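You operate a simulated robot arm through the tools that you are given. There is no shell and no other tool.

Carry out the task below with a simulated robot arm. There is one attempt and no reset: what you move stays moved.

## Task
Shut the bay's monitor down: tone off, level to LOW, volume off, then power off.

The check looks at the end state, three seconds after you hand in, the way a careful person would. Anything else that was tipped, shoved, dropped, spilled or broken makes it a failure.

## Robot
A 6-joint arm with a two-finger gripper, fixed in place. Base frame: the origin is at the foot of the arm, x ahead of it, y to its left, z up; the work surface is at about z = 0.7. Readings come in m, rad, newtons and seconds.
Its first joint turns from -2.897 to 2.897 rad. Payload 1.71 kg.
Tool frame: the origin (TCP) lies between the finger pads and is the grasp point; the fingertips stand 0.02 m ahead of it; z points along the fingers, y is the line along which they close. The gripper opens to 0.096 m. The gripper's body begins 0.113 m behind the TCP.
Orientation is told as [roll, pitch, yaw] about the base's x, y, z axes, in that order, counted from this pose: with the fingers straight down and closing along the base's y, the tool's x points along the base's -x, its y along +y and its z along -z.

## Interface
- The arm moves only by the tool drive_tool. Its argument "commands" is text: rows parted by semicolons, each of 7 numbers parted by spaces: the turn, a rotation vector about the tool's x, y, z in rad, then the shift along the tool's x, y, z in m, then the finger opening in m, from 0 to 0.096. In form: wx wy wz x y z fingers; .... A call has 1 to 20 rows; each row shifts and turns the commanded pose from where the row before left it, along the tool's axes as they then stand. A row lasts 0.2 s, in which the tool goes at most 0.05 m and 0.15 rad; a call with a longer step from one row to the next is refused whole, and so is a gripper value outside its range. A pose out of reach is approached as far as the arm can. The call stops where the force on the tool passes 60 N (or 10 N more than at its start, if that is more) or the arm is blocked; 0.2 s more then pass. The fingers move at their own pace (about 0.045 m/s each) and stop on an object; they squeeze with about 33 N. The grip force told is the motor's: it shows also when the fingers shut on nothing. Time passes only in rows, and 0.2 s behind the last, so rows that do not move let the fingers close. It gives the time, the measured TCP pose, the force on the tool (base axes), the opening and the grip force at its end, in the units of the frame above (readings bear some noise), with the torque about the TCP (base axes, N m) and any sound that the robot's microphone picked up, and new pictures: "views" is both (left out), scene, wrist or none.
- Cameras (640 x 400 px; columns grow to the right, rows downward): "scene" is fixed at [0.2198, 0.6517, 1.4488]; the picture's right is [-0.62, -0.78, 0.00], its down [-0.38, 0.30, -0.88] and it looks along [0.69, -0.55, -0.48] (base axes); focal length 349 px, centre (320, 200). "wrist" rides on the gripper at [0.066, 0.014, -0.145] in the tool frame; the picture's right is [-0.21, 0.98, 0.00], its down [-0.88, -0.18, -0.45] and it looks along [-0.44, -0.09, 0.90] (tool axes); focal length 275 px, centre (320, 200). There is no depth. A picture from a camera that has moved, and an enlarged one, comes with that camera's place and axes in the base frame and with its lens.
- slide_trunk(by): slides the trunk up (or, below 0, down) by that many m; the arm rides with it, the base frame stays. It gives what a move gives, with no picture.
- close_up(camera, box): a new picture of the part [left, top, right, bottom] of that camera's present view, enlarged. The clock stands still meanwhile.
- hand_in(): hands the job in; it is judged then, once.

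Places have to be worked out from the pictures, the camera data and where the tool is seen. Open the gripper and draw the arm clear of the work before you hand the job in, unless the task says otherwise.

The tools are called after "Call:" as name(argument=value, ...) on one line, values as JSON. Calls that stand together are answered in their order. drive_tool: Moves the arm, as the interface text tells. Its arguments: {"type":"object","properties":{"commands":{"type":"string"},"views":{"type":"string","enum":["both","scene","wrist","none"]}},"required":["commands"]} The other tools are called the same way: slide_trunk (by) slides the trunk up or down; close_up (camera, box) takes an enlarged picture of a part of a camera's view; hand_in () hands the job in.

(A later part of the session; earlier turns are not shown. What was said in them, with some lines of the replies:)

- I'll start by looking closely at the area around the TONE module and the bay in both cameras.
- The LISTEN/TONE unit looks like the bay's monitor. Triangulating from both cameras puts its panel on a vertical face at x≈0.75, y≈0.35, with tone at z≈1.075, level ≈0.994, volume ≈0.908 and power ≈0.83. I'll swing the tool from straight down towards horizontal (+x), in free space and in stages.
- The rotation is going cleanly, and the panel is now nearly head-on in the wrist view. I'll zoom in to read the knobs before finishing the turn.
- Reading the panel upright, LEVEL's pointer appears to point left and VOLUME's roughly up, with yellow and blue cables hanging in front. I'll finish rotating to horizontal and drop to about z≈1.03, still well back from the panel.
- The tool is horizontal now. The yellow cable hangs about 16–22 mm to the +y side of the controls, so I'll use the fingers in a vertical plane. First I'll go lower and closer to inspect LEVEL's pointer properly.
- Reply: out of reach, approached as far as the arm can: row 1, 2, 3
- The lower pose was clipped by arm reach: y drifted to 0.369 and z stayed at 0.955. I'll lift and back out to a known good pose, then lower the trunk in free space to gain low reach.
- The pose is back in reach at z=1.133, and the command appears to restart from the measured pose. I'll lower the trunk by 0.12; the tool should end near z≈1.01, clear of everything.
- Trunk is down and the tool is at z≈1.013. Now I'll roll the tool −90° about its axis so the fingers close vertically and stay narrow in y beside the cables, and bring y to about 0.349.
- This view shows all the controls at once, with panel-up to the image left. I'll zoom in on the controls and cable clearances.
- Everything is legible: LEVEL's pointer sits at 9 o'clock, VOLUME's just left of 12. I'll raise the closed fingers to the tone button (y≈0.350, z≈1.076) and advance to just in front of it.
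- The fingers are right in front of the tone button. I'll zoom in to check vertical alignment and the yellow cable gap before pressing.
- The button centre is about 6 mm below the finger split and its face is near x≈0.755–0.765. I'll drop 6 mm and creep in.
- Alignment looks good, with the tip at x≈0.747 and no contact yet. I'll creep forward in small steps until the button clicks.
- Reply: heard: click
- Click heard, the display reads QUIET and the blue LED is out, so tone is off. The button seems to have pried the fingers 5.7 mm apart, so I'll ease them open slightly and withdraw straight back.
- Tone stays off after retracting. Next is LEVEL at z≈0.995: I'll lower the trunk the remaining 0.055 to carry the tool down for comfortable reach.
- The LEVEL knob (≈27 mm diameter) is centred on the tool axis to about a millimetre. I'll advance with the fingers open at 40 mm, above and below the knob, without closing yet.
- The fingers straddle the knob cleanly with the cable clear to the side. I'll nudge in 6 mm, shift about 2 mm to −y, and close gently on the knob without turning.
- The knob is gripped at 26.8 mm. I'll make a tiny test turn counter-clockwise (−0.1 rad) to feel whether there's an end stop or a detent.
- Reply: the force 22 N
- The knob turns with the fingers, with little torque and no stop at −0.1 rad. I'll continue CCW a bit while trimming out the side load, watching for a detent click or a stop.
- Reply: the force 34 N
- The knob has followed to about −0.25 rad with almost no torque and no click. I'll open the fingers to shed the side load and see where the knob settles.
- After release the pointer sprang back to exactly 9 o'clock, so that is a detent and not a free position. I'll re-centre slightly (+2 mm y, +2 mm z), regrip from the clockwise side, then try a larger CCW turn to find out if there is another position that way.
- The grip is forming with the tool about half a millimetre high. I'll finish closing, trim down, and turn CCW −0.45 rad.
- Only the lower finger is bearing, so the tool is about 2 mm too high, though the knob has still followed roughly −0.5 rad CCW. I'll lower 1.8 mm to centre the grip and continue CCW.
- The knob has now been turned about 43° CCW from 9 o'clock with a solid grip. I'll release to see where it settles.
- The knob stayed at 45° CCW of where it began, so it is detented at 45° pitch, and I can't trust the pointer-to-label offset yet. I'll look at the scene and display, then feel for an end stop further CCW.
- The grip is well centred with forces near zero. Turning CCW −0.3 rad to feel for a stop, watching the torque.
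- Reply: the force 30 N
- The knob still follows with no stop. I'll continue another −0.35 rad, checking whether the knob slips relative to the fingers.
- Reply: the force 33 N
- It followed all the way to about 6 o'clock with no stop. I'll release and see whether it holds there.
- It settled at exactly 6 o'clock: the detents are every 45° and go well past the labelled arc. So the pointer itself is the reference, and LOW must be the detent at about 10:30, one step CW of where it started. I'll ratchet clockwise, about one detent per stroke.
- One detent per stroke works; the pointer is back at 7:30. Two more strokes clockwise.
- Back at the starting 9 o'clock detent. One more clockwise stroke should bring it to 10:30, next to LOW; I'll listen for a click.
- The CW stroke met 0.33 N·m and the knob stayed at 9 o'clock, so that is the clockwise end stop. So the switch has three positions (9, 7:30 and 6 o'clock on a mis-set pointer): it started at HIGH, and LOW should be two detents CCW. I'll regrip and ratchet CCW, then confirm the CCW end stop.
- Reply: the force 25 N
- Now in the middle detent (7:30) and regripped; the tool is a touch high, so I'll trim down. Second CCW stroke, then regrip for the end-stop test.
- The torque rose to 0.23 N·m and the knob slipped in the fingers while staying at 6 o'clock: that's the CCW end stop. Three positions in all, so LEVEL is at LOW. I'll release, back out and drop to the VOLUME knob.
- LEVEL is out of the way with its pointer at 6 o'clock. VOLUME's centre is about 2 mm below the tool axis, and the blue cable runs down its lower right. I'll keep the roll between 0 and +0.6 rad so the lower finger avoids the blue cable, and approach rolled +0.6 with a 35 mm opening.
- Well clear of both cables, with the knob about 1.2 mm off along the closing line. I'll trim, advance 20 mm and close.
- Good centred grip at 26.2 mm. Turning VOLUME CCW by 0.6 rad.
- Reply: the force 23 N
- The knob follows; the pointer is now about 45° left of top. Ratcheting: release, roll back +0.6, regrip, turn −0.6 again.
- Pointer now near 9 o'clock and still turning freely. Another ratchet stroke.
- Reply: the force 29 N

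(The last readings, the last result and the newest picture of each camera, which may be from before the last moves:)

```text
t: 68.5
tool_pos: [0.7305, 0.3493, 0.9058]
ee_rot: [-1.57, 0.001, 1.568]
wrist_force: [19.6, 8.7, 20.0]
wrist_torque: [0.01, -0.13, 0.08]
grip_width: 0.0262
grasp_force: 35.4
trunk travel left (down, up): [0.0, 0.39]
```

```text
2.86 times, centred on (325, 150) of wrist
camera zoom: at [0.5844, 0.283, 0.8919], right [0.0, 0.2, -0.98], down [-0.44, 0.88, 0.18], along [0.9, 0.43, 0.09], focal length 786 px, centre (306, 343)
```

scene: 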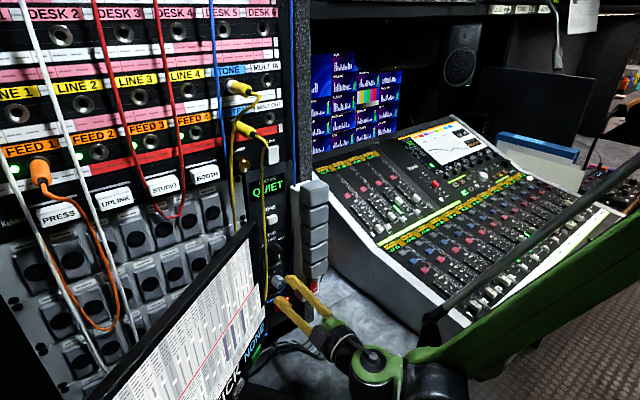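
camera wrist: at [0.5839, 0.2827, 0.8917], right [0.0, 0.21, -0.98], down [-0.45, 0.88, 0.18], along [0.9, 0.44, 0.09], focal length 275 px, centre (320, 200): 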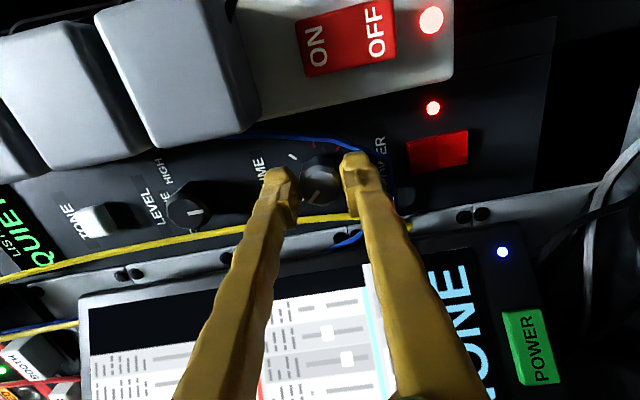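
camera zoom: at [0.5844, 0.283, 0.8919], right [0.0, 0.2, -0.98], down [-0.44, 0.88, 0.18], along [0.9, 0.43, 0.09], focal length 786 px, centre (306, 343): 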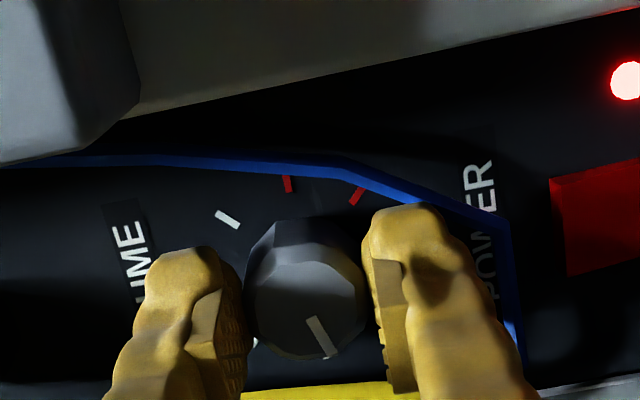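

Pointer about 8 o'clock, no stop or click yet. Next stroke, with a 0.5 mm upward trim.

Call:
drive_tool(commands="0 0 0 0 0 0 0.035; 0 0 0 0 -0.0004 0 0.035; 0 0 0.15 0 0 0 0.035; 0 0 0.15 0 0 0 0.035; 0 0 0.15 0 0 0 0.035; 0 0 0.15 0 0 0 0.035; 0 0 0 0 0 0 0.022; 0 0 0 0 0 0 0.022; 0 0 0 0 0 0 0.022; 0 0 -0.12 0 0 0 0.022; 0 0 -0.12 0 0 0 0.022; 0 0 -0.12 0 0 0 0.022; 0 0 -0.12 0 0 0 0.022; 0 0 -0.12 0 0 0 0.022; 0 0 0 0 0 0 0.022", views="none")

Call:
close_up(camera="wrist", box=[250, 80, 400, 220])

```text
t: 71.7
tool_pos: [0.7298, 0.349, 0.9043]
ee_rot: [-1.57, 0.003, 1.571]
wrist_force: [-20.3, -0.2, -21.5]
wrist_torque: [-0.02, 0.38, 0.15]
grip_width: 0.0263
grasp_force: 35.4
trunk travel left (down, up): [0.0, 0.39]
```

```text
2.86 times, centred on (325, 150) of wrist
camera zoom: at [0.5842, 0.2829, 0.8922], right [0.0, 0.2, -0.98], down [-0.44, 0.88, 0.18], along [0.9, 0.44, 0.09], focal length 786 px, centre (306, 343)
```

zoom: 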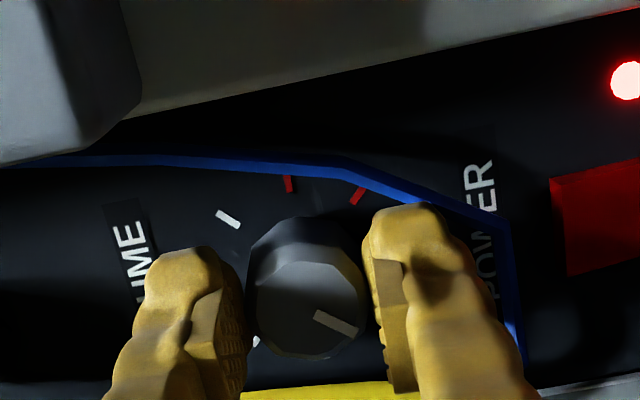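

Pointer at about 7:30 with no stop felt yet. Another stroke.

Call:
drive_tool(commands="0 0 0 0 0 0 0.035; 0 0 0 0 0.0003 0 0.035; 0 0 0.15 0 0 0 0.035; 0 0 0.15 0 0 0 0.035; 0 0 0.15 0 0 0 0.035; 0 0 0.15 0 0 0 0.035; 0 0 0 0 0 0 0.022; 0 0 0 0 0 0 0.022; 0 0 0 0 0 0 0.022; 0 0 -0.12 0 0 0 0.022; 0 0 -0.12 0 0 0 0.022; 0 0 -0.12 0 0 0 0.022; 0 0 -0.12 0 0 0 0.022; 0 0 -0.12 0 0 0 0.022; 0 0 0 0 0 0 0.022", views="none")

Call:
close_up(camera="wrist", box=[250, 80, 400, 220])

```text
t: 74.9
tool_pos: [0.7294, 0.3501, 0.906]
ee_rot: [-1.57, 0.004, 1.57]
wrist_force: [-8.5, 5.2, -13.1]
wrist_torque: [-0.03, 0.16, 0.02]
grip_width: 0.0263
grasp_force: 34.8
trunk travel left (down, up): [0.0, 0.39]
```

```text
2.86 times, centred on (325, 150) of wrist
camera zoom: at [0.5844, 0.2834, 0.8922], right [0.0, 0.2, -0.98], down [-0.44, 0.88, 0.18], along [0.9, 0.44, 0.09], focal length 786 px, centre (306, 343)
```

zoom: 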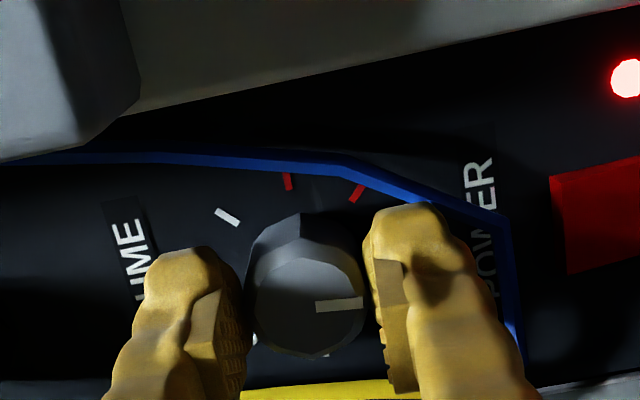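

It went past the tick scale to about 6 o'clock with no stop, so this pointer is also offset from the shaft. I'll keep going until I feel the end stop.

Call:
drive_tool(commands="0 0 0 0 0 0 0.035; 0 0 0 0 0 0 0.035; 0 0 0.15 0 0 0 0.035; 0 0 0.15 0 0 0 0.035; 0 0 0.15 0 0 0 0.035; 0 0 0.15 0 0 0 0.035; 0 0 0 0 0 0 0.022; 0 0 0 0 0 0 0.022; 0 0 0 0 0 0 0.022; 0 0 -0.12 0 0 0 0.022; 0 0 -0.12 0 0 0 0.022; 0 0 -0.12 0 0 0 0.022; 0 0 -0.12 0 0 0 0.022; 0 0 -0.12 0 0 0 0.022; 0 0 0 0 0 0 0.022", views="none")

Call:
close_up(camera="wrist", box=[250, 80, 400, 220])

```text
t: 78.1
tool_pos: [0.7309, 0.3492, 0.9049]
ee_rot: [-1.568, 0.004, 1.569]
wrist_force: [5.7, 1.9, -11.9]
wrist_torque: [0.16, 0.14, 0.04]
grip_width: 0.0268
grasp_force: 35.2
trunk travel left (down, up): [0.0, 0.39]
```

```text
2.86 times, centred on (325, 150) of wrist
camera zoom: at [0.5846, 0.2834, 0.8923], right [0.0, 0.2, -0.98], down [-0.44, 0.88, 0.18], along [0.9, 0.44, 0.09], focal length 786 px, centre (306, 343)
```

zoom: 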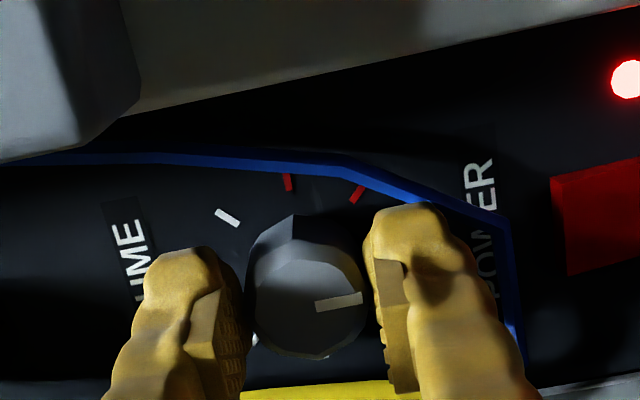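

Torque rose to 0.16 N·m and the pointer hardly moved past 6 o'clock, so this looks like the end stop. One more stroke will confirm it and make sure it's hard against the minimum.

Call:
drive_tool(commands="0 0 0 0 0 0 0.035; 0 0 0 0 0 0 0.035; 0 0 0.15 0 0 0 0.035; 0 0 0.15 0 0 0 0.035; 0 0 0.15 0 0 0 0.035; 0 0 0.15 0 0 0 0.035; 0 0 0 0 0 0 0.022; 0 0 0 0 0 0 0.022; 0 0 0 0 0 0 0.022; 0 0 -0.12 0 0 0 0.022; 0 0 -0.12 0 0 0 0.022; 0 0 -0.12 0 0 0 0.022; 0 0 -0.12 0 0 0 0.022; 0 0 -0.12 0 0 0 0.022; 0 0 0 0 0 0 0.022", views="none")

Call:
close_up(camera="wrist", box=[250, 80, 400, 220])

```text
t: 81.3
tool_pos: [0.7312, 0.3479, 0.9043]
ee_rot: [-1.571, 0.005, 1.569]
wrist_force: [3.6, -1.7, 5.5]
wrist_torque: [0.2, -0.1, -0.09]
grip_width: 0.0267
grasp_force: 35.0
trunk travel left (down, up): [0.0, 0.39]
```

```text
2.86 times, centred on (325, 150) of wrist
camera zoom: at [0.5853, 0.2827, 0.8921], right [0.0, 0.2, -0.98], down [-0.44, 0.88, 0.18], along [0.9, 0.44, 0.09], focal length 786 px, centre (306, 343)
```

zoom: 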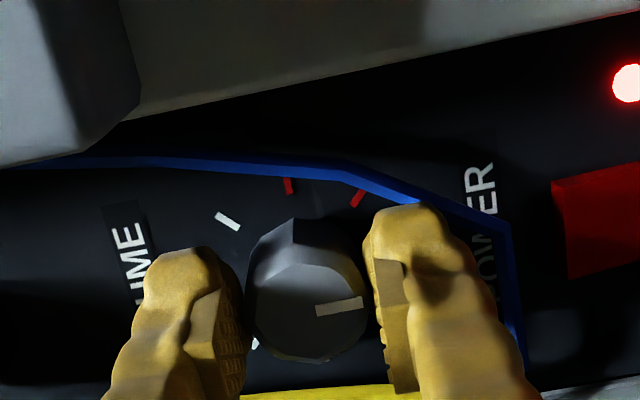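

The end stop is confirmed (0.20 N·m, pointer unmoved), so VOLUME is at minimum. I'll release, back out and lower toward POWER to see which way its rocker is tilted.

Call:
drive_tool(commands="0 0 0 0 0 0 0.036; 0 0 0 0 0 0 0.036; 0 0 0 0 0 -0.015 0.036; 0 0 0 0 0 -0.025 0.036; 0 0 0 0 0 -0.03 0.02; 0 0 0 0 0.03 -0.01 0.0; 0 0 0 0 0.03 0 0.0; 0 0 0 0 0.01 0 0.0; 0 0 0 0 0 0 0.0")

Call:
close_up(camera="wrist", box=[260, 60, 420, 220])

Call:
close_up(camera="scene", box=[240, 230, 340, 330])

Call:
close_up(camera="wrist", box=[200, 80, 320, 200])

```text
t: 83.3
tool_pos: [0.6501, 0.3461, 0.835]
ee_rot: [-1.572, 0.004, 1.57]
wrist_force: [0.6, -0.6, -1.1]
wrist_torque: [0.01, -0.01, 0.04]
grip_width: 0.0
grasp_force: 29.3
trunk travel left (down, up): [0.0, 0.39]
camera wrist: at [0.5058, 0.2809, 0.8213], right [0.0, 0.2, -0.98], down [-0.44, 0.88, 0.18], along [0.9, 0.44, 0.09], focal length 275 px, centre (320, 200)
```

scene: 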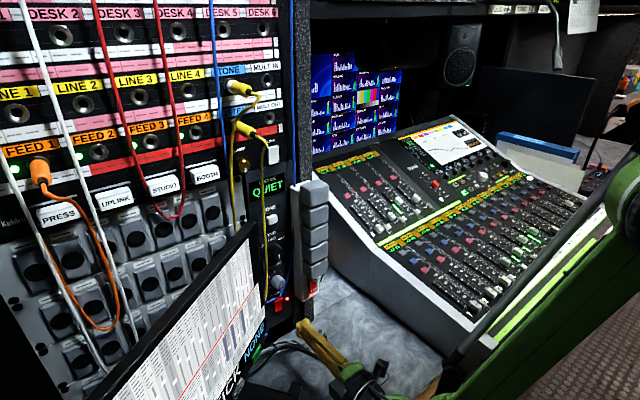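
wrist: 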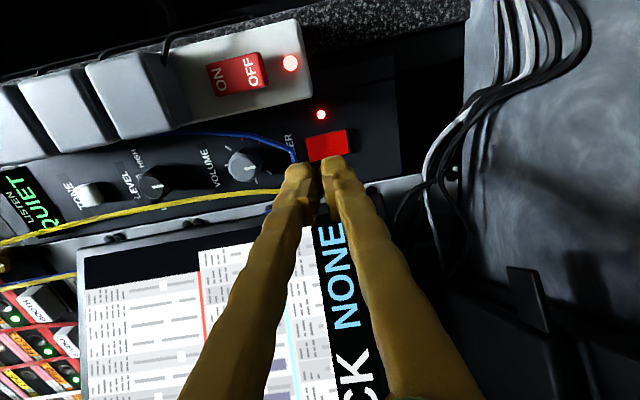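

```text
2.50 times, centred on (340, 140) of wrist
camera zoom: at [0.5058, 0.2809, 0.8213], right [0.0, 0.2, -0.98], down [-0.44, 0.88, 0.18], along [0.9, 0.44, 0.09], focal length 688 px, centre (270, 350)
```

zoom: 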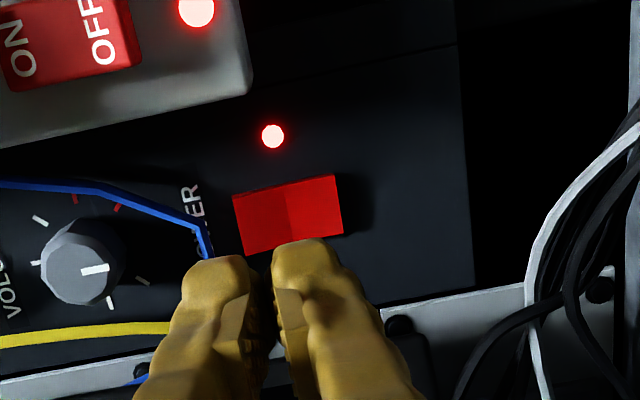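

```text
4.00 times, centred on (290, 280) of scene
camera zoom: at [0.2198, 0.6517, 1.4488], right [-0.62, -0.78, 0.0], down [-0.38, 0.3, -0.88], along [0.69, -0.55, -0.48], focal length 1395 px, centre (440, -120)
```

zoom: 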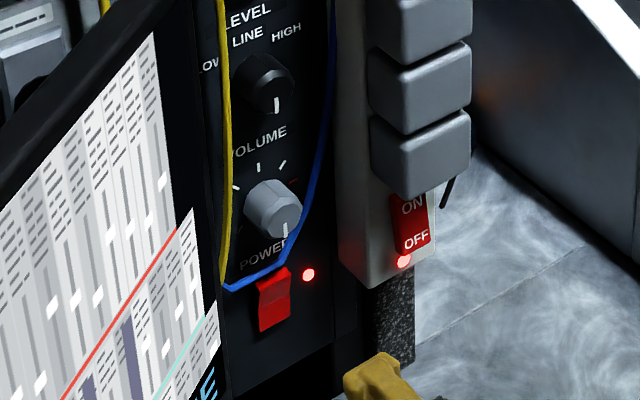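

```text
3.33 times, centred on (260, 140) of wrist
camera zoom: at [0.5058, 0.2809, 0.8213], right [0.0, 0.2, -0.98], down [-0.44, 0.88, 0.18], along [0.9, 0.44, 0.09], focal length 918 px, centre (520, 400)
```

zoom: 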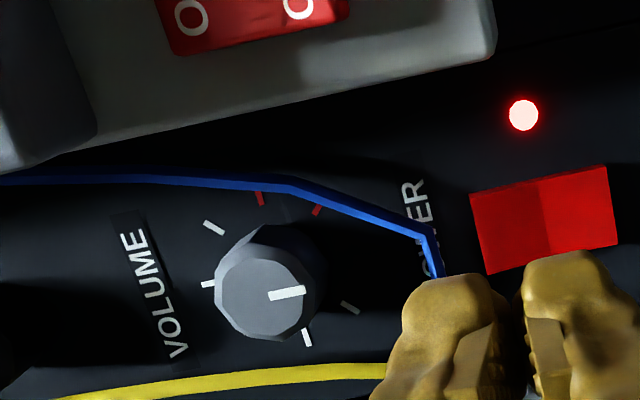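

The rocker has two facets, so I'll zoom in hard from both cameras to see which half stands out.

Call:
close_up(camera="wrist", box=[300, 100, 360, 170])

Call:
close_up(camera="scene", box=[260, 280, 300, 320])

```text
5.71 times, centred on (330, 135) of wrist
camera zoom: at [0.5058, 0.2809, 0.8213], right [0.0, 0.2, -0.98], down [-0.44, 0.88, 0.18], along [0.9, 0.44, 0.09], focal length 1573 px, centre (263, 571)
```

zoom: 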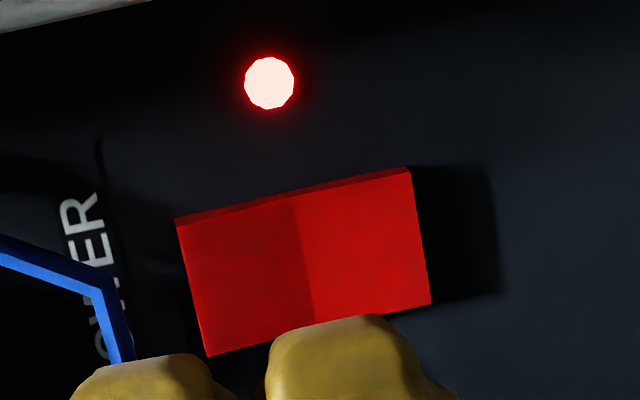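

```text
10.00 times, centred on (280, 300) of scene
camera zoom: at [0.2198, 0.6517, 1.4488], right [-0.62, -0.78, 0.0], down [-0.38, 0.3, -0.88], along [0.69, -0.55, -0.48], focal length 3488 px, centre (720, -800)
```

zoom: 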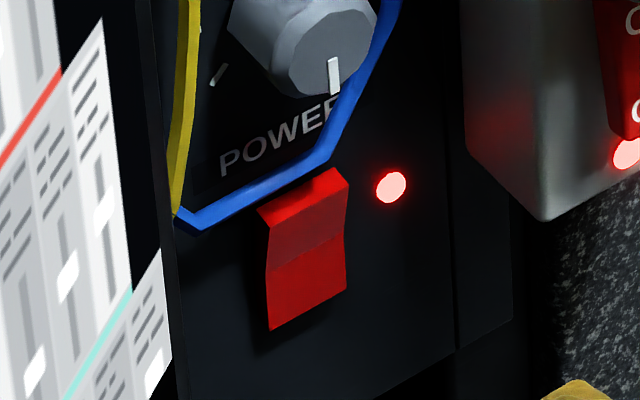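

Geometry from the scene view: the rocker's top end stands about 6 mm proud, while the crease and bottom half sit about 2 mm out. So ON is bottom-in, and OFF needs the top half (z≈0.838) pressed. The blue cable passes at z≈0.862, clear of the closed fingers; I'll approach to x≈0.705 and check.

Call:
drive_tool(commands="0 0 0 -0.001 -0.003 0.02 0.0; 0 0 0 0 0 0.02 0.0; 0 0 0 0 0 0.015 0.0; 0 0 0 0 0 0 0.0")

Call:
close_up(camera="wrist", box=[260, 90, 380, 210])

Call:
close_up(camera="scene", box=[250, 260, 320, 330])

```text
t: 84.3
tool_pos: [0.7059, 0.3492, 0.8378]
ee_rot: [-1.572, 0.005, 1.57]
wrist_force: [0.2, 0.4, 0.6]
wrist_torque: [0.0, -0.01, 0.01]
grip_width: 0.0
grasp_force: 29.4
trunk travel left (down, up): [0.0, 0.39]
camera wrist: at [0.5605, 0.2831, 0.8247], right [0.0, 0.2, -0.98], down [-0.44, 0.88, 0.18], along [0.9, 0.44, 0.09], focal length 275 px, centre (320, 200)
```

scene: 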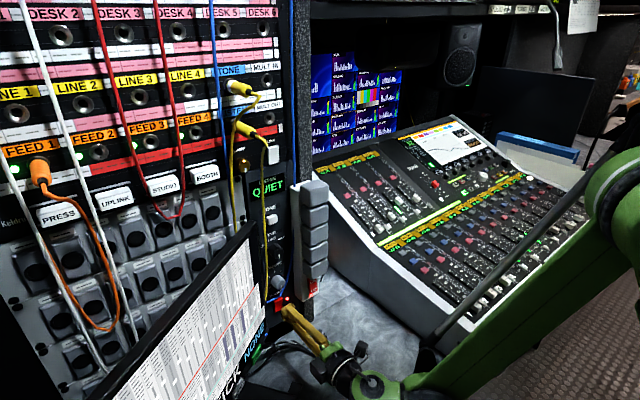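
wrist: 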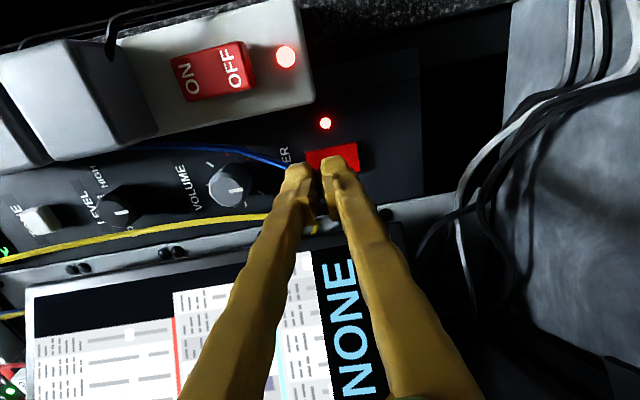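

```text
3.33 times, centred on (320, 150) of wrist
camera zoom: at [0.5605, 0.2831, 0.8247], right [0.0, 0.2, -0.98], down [-0.44, 0.88, 0.18], along [0.9, 0.44, 0.09], focal length 918 px, centre (320, 367)
```

zoom: 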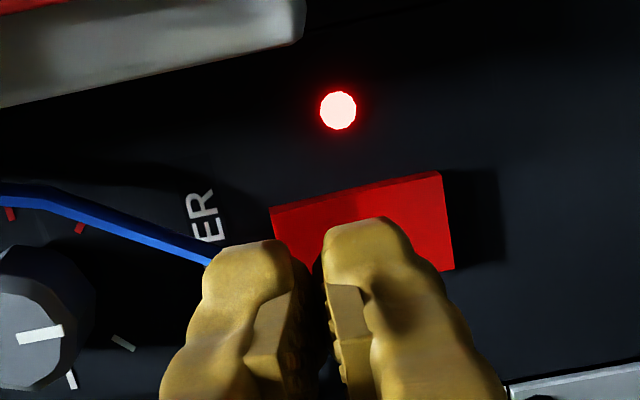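

```text
5.71 times, centred on (285, 295) of scene
camera zoom: at [0.2198, 0.6517, 1.4488], right [-0.62, -0.78, 0.0], down [-0.38, 0.3, -0.88], along [0.69, -0.55, -0.48], focal length 1993 px, centre (520, -343)
```

zoom: 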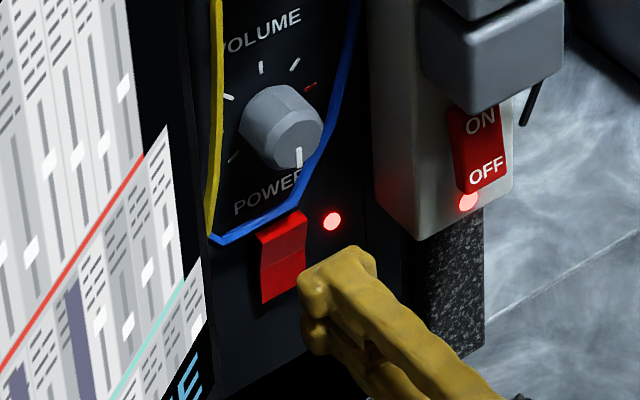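

The tool axis lines up with the middle of the rocker's top half. Creeping in to press it.

Call:
drive_tool(commands="0 0 0 0 0 0.01 0.0; 0 0 0 0 0 0.009 0.0; 0 0 0 0 0 0.003 0.0; 0 0 0 0 0 0.002 0.0; 0 0 0 0 0 0.002 0.0; 0 0 0 0 0 0.002 0.0; 0 0 0 0 0 0 0.0")

Call:
close_up(camera="wrist", box=[260, 90, 380, 210])

Call:
close_up(camera="scene", box=[250, 260, 320, 330])

```text
t: 85.9
tool_pos: [0.7322, 0.3498, 0.8366]
ee_rot: [-1.571, 0.005, 1.571]
wrist_force: [-0.5, -0.3, 1.1]
wrist_torque: [0.01, -0.02, 0.01]
grip_width: 0.0001
grasp_force: 29.5
trunk travel left (down, up): [0.0, 0.39]
camera wrist: at [0.5869, 0.2837, 0.8249], right [0.0, 0.2, -0.98], down [-0.44, 0.88, 0.18], along [0.9, 0.44, 0.09], focal length 275 px, centre (320, 200)
```

scene: 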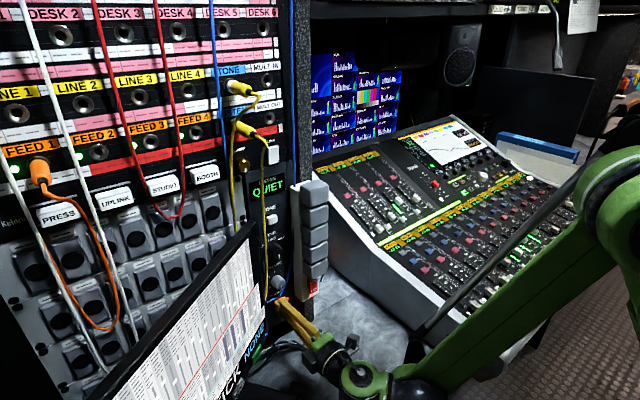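
wrist: 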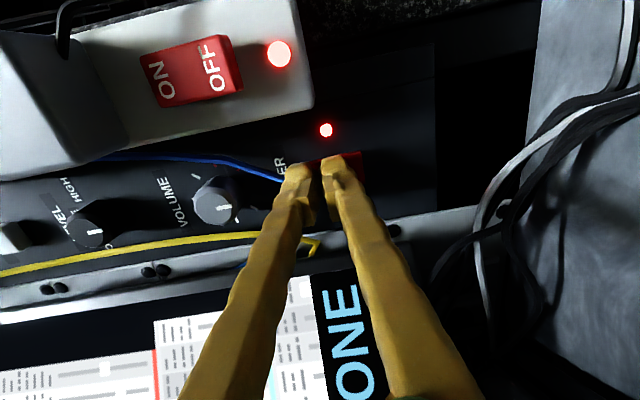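

```text
3.33 times, centred on (320, 150) of wrist
camera zoom: at [0.5869, 0.2837, 0.8249], right [0.0, 0.2, -0.98], down [-0.44, 0.88, 0.18], along [0.9, 0.44, 0.09], focal length 918 px, centre (320, 367)
```

zoom: 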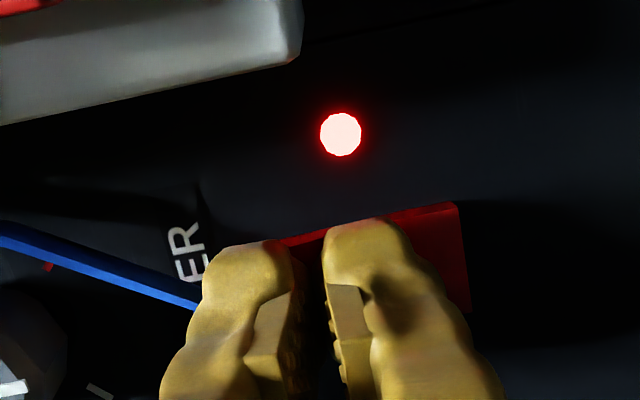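

```text
5.71 times, centred on (285, 295) of scene
camera zoom: at [0.2198, 0.6517, 1.4488], right [-0.62, -0.78, 0.0], down [-0.38, 0.3, -0.88], along [0.69, -0.55, -0.48], focal length 1993 px, centre (520, -343)
```

zoom: 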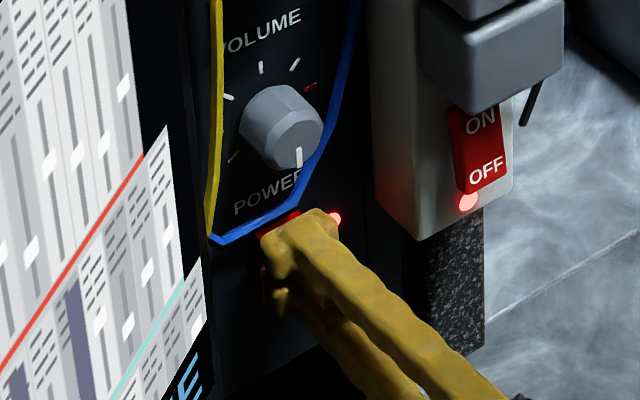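

No contact yet at tip x≈0.752, and the cable is clear. Continuing in 2 mm steps.

Call:
drive_tool(commands="0 0 0 0 0 0.002 0.0; 0 0 0 0 0 0.002 0.0; 0 0 0 0 0 0.002 0.0; 0 0 0 0 0 0 0.0", views="wrist")

```text
t: 86.9
tool_pos: [0.7352, 0.3515, 0.8391]
ee_rot: [-1.573, 0.003, 1.574]
wrist_force: [-43.2, -8.5, -7.2]
wrist_torque: [-0.07, 0.48, -0.19]
grip_width: 0.0
grasp_force: 29.9
trunk travel left (down, up): [0.0, 0.39]
heard: click
camera wrist: at [0.5907, 0.2847, 0.8259], right [0.0, 0.2, -0.98], down [-0.45, 0.88, 0.18], along [0.9, 0.44, 0.09], focal length 275 px, centre (320, 200)
```

wrist: 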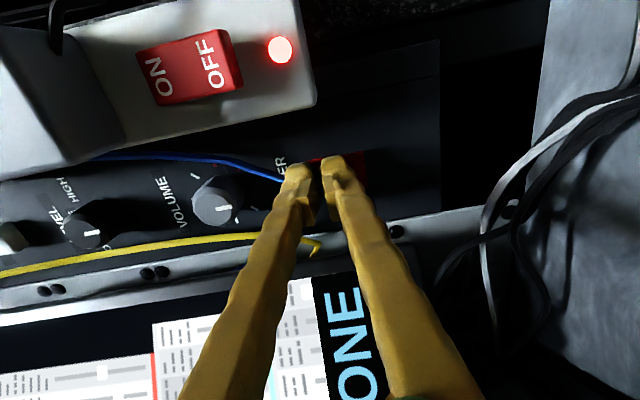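

Click heard and the power LED has gone out. I'll back straight out and confirm the whole panel.

Call:
drive_tool(commands="0 0 0 0 0 -0.004 0.0; 0 0 0 0 0 -0.02 0.0; 0 0 0 0 0 -0.035 0.0; 0 0 0 0 0 -0.04 0.0; 0 0 0 0 -0.04 -0.02 0.0; 0 0 0 0 -0.04 -0.01 0.03; 0 0 0 0 -0.04 0 0.05; 0 0 0 0 0 0 0.05")

Call:
close_up(camera="scene", box=[220, 170, 330, 310])

Call:
close_up(camera="wrist", box=[240, 60, 440, 200])

Call:
close_up(camera="scene", box=[250, 250, 320, 320])

```text
t: 88.7
tool_pos: [0.6101, 0.3473, 0.9609]
ee_rot: [-1.569, 0.002, 1.569]
wrist_force: [-0.4, -0.1, -0.7]
wrist_torque: [0.04, 0.04, 0.01]
grip_width: 0.0504
grasp_force: 0.0
trunk travel left (down, up): [0.0, 0.39]
camera wrist: at [0.4649, 0.2822, 0.9481], right [0.0, 0.2, -0.98], down [-0.44, 0.88, 0.18], along [0.9, 0.43, 0.09], focal length 275 px, centre (320, 200)
```

scene: 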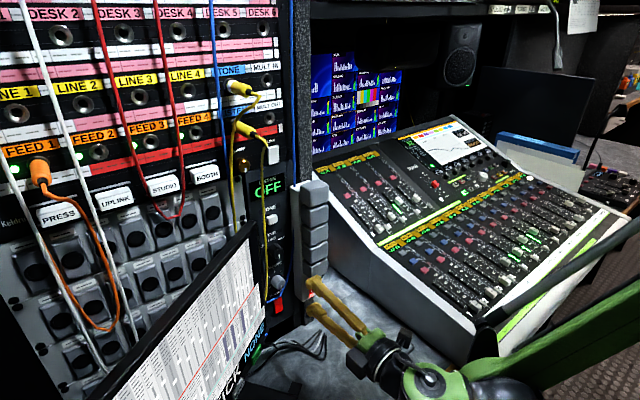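
wrist: 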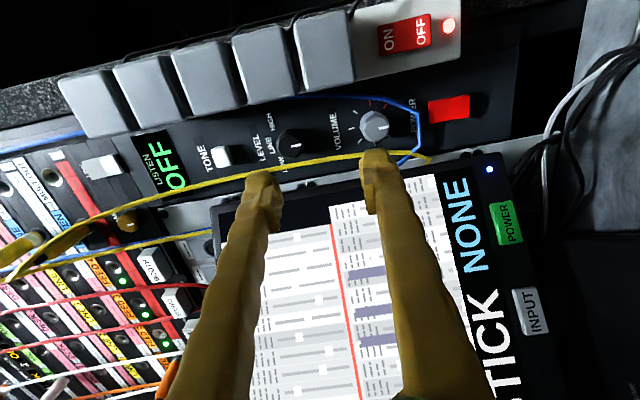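

```text
2.86 times, centred on (275, 240) of scene
camera zoom: at [0.2198, 0.6517, 1.4488], right [-0.62, -0.78, 0.0], down [-0.38, 0.3, -0.88], along [0.69, -0.55, -0.48], focal length 997 px, centre (449, 86)
```

zoom: 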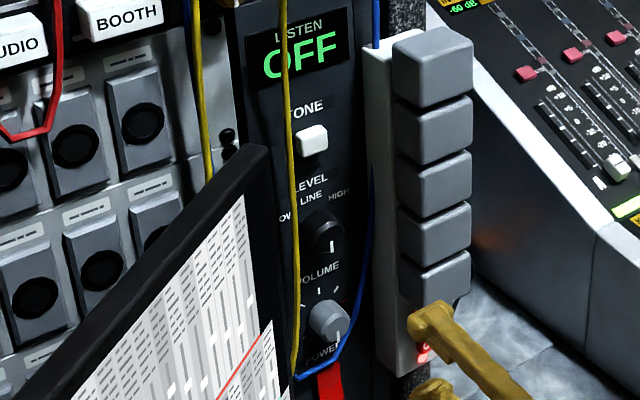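

```text
2.86 times, centred on (340, 130) of wrist
camera zoom: at [0.4649, 0.2822, 0.9481], right [0.0, 0.2, -0.98], down [-0.44, 0.88, 0.18], along [0.9, 0.43, 0.09], focal length 786 px, centre (263, 400)
```

zoom: 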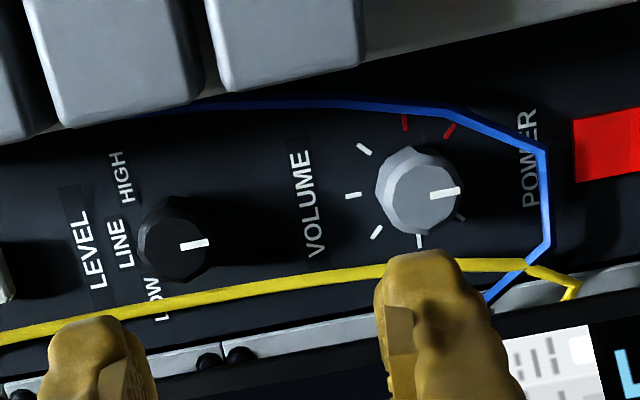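

```text
5.71 times, centred on (285, 285) of scene
camera zoom: at [0.2198, 0.6517, 1.4488], right [-0.62, -0.78, 0.0], down [-0.38, 0.3, -0.88], along [0.69, -0.55, -0.48], focal length 1993 px, centre (520, -286)
```

zoom: 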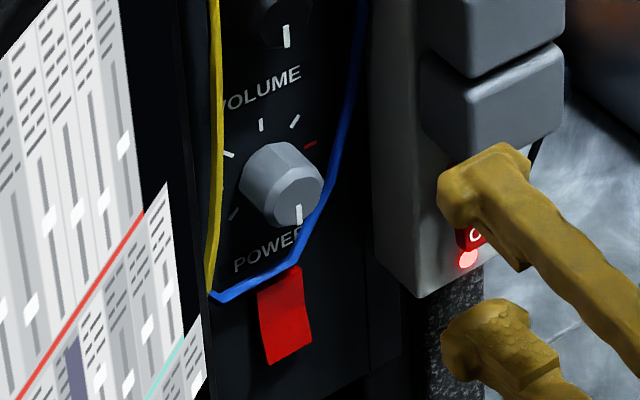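

The display reads OFF, the power LED is out, the rocker's top is in, and both knobs rest at their CCW stops (pointers at 6 o'clock). Cables and neighbours look undisturbed, so I'll draw the arm well clear and open the gripper.

Call:
drive_tool(commands="0 0 0 0 -0.02 -0.03 0.08; 0 0 0 0 -0.04 -0.02 0.09; 0 0 0 0 -0.04 -0.01 0.09; 0 0 0 0 -0.03 0 0.09; 0 0 0 0 0 0 0.09; 0 0 0 0 0 0 0.09")

Call:
close_up(camera="scene", box=[200, 150, 360, 350])

```text
t: 90.1
tool_pos: [0.5508, 0.3478, 1.0867]
ee_rot: [-1.57, 0.004, 1.571]
wrist_force: [0.8, 0.1, 0.0]
wrist_torque: [0.05, -0.01, 0.02]
grip_width: 0.0902
grasp_force: 0.0
trunk travel left (down, up): [0.0, 0.39]
camera wrist: at [0.4051, 0.2821, 1.0742], right [0.0, 0.2, -0.98], down [-0.44, 0.88, 0.18], along [0.9, 0.44, 0.09], focal length 275 px, centre (320, 200)
```

scene: 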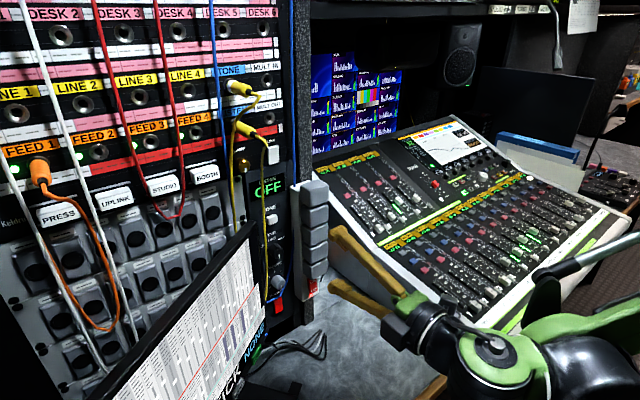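
wrist: 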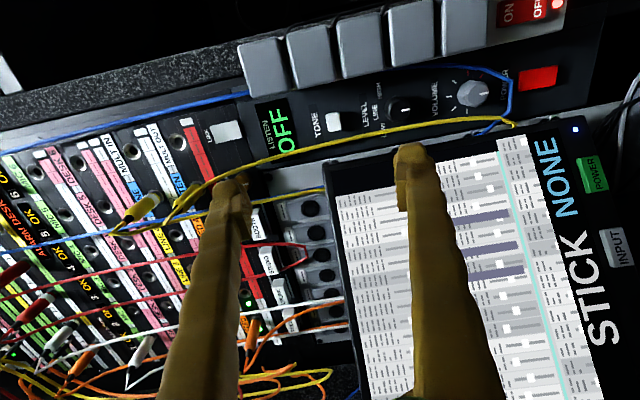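

```text
2.00 times, centred on (280, 250) of scene
camera zoom: at [0.2198, 0.6517, 1.4488], right [-0.62, -0.78, 0.0], down [-0.38, 0.3, -0.88], along [0.69, -0.55, -0.48], focal length 698 px, centre (400, 100)
```

zoom: 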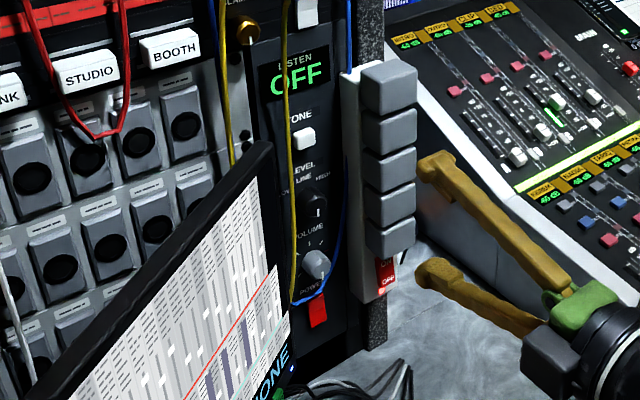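

The arm is clear with the gripper open, the unit shows OFF, and everything else looks as it did at the start. Handing in.

Call:
hand_in()

```text
The job is handed in.
```

I shut the bay's monitor down in the order you asked and handed the job in; I haven't seen the result of the check. Its display now reads OFF.

- **Tone:** I pressed the button once and it clicked. The blue light went out and the display changed to QUIET.
- **Level:** The knob is at LOW, judged by feel. Its pointer doesn't line up with the labels. It has three positions between two end stops, it started at the clockwise end, and I left it against the counter-clockwise stop. While finding the stops I turned it back and forth a few times.
- **Volume:** The knob is turned fully counter-clockwise to its stop. Its pointer also doesn't match the scale: both knobs now point to 6 o'clock.
- **Power:** I pressed the top half of the rocker and it clicked. The red light went out.

In the last pictures the cables, the power strip beside the unit and the screen look the same as at the start. The arm is drawn back with the gripper open.
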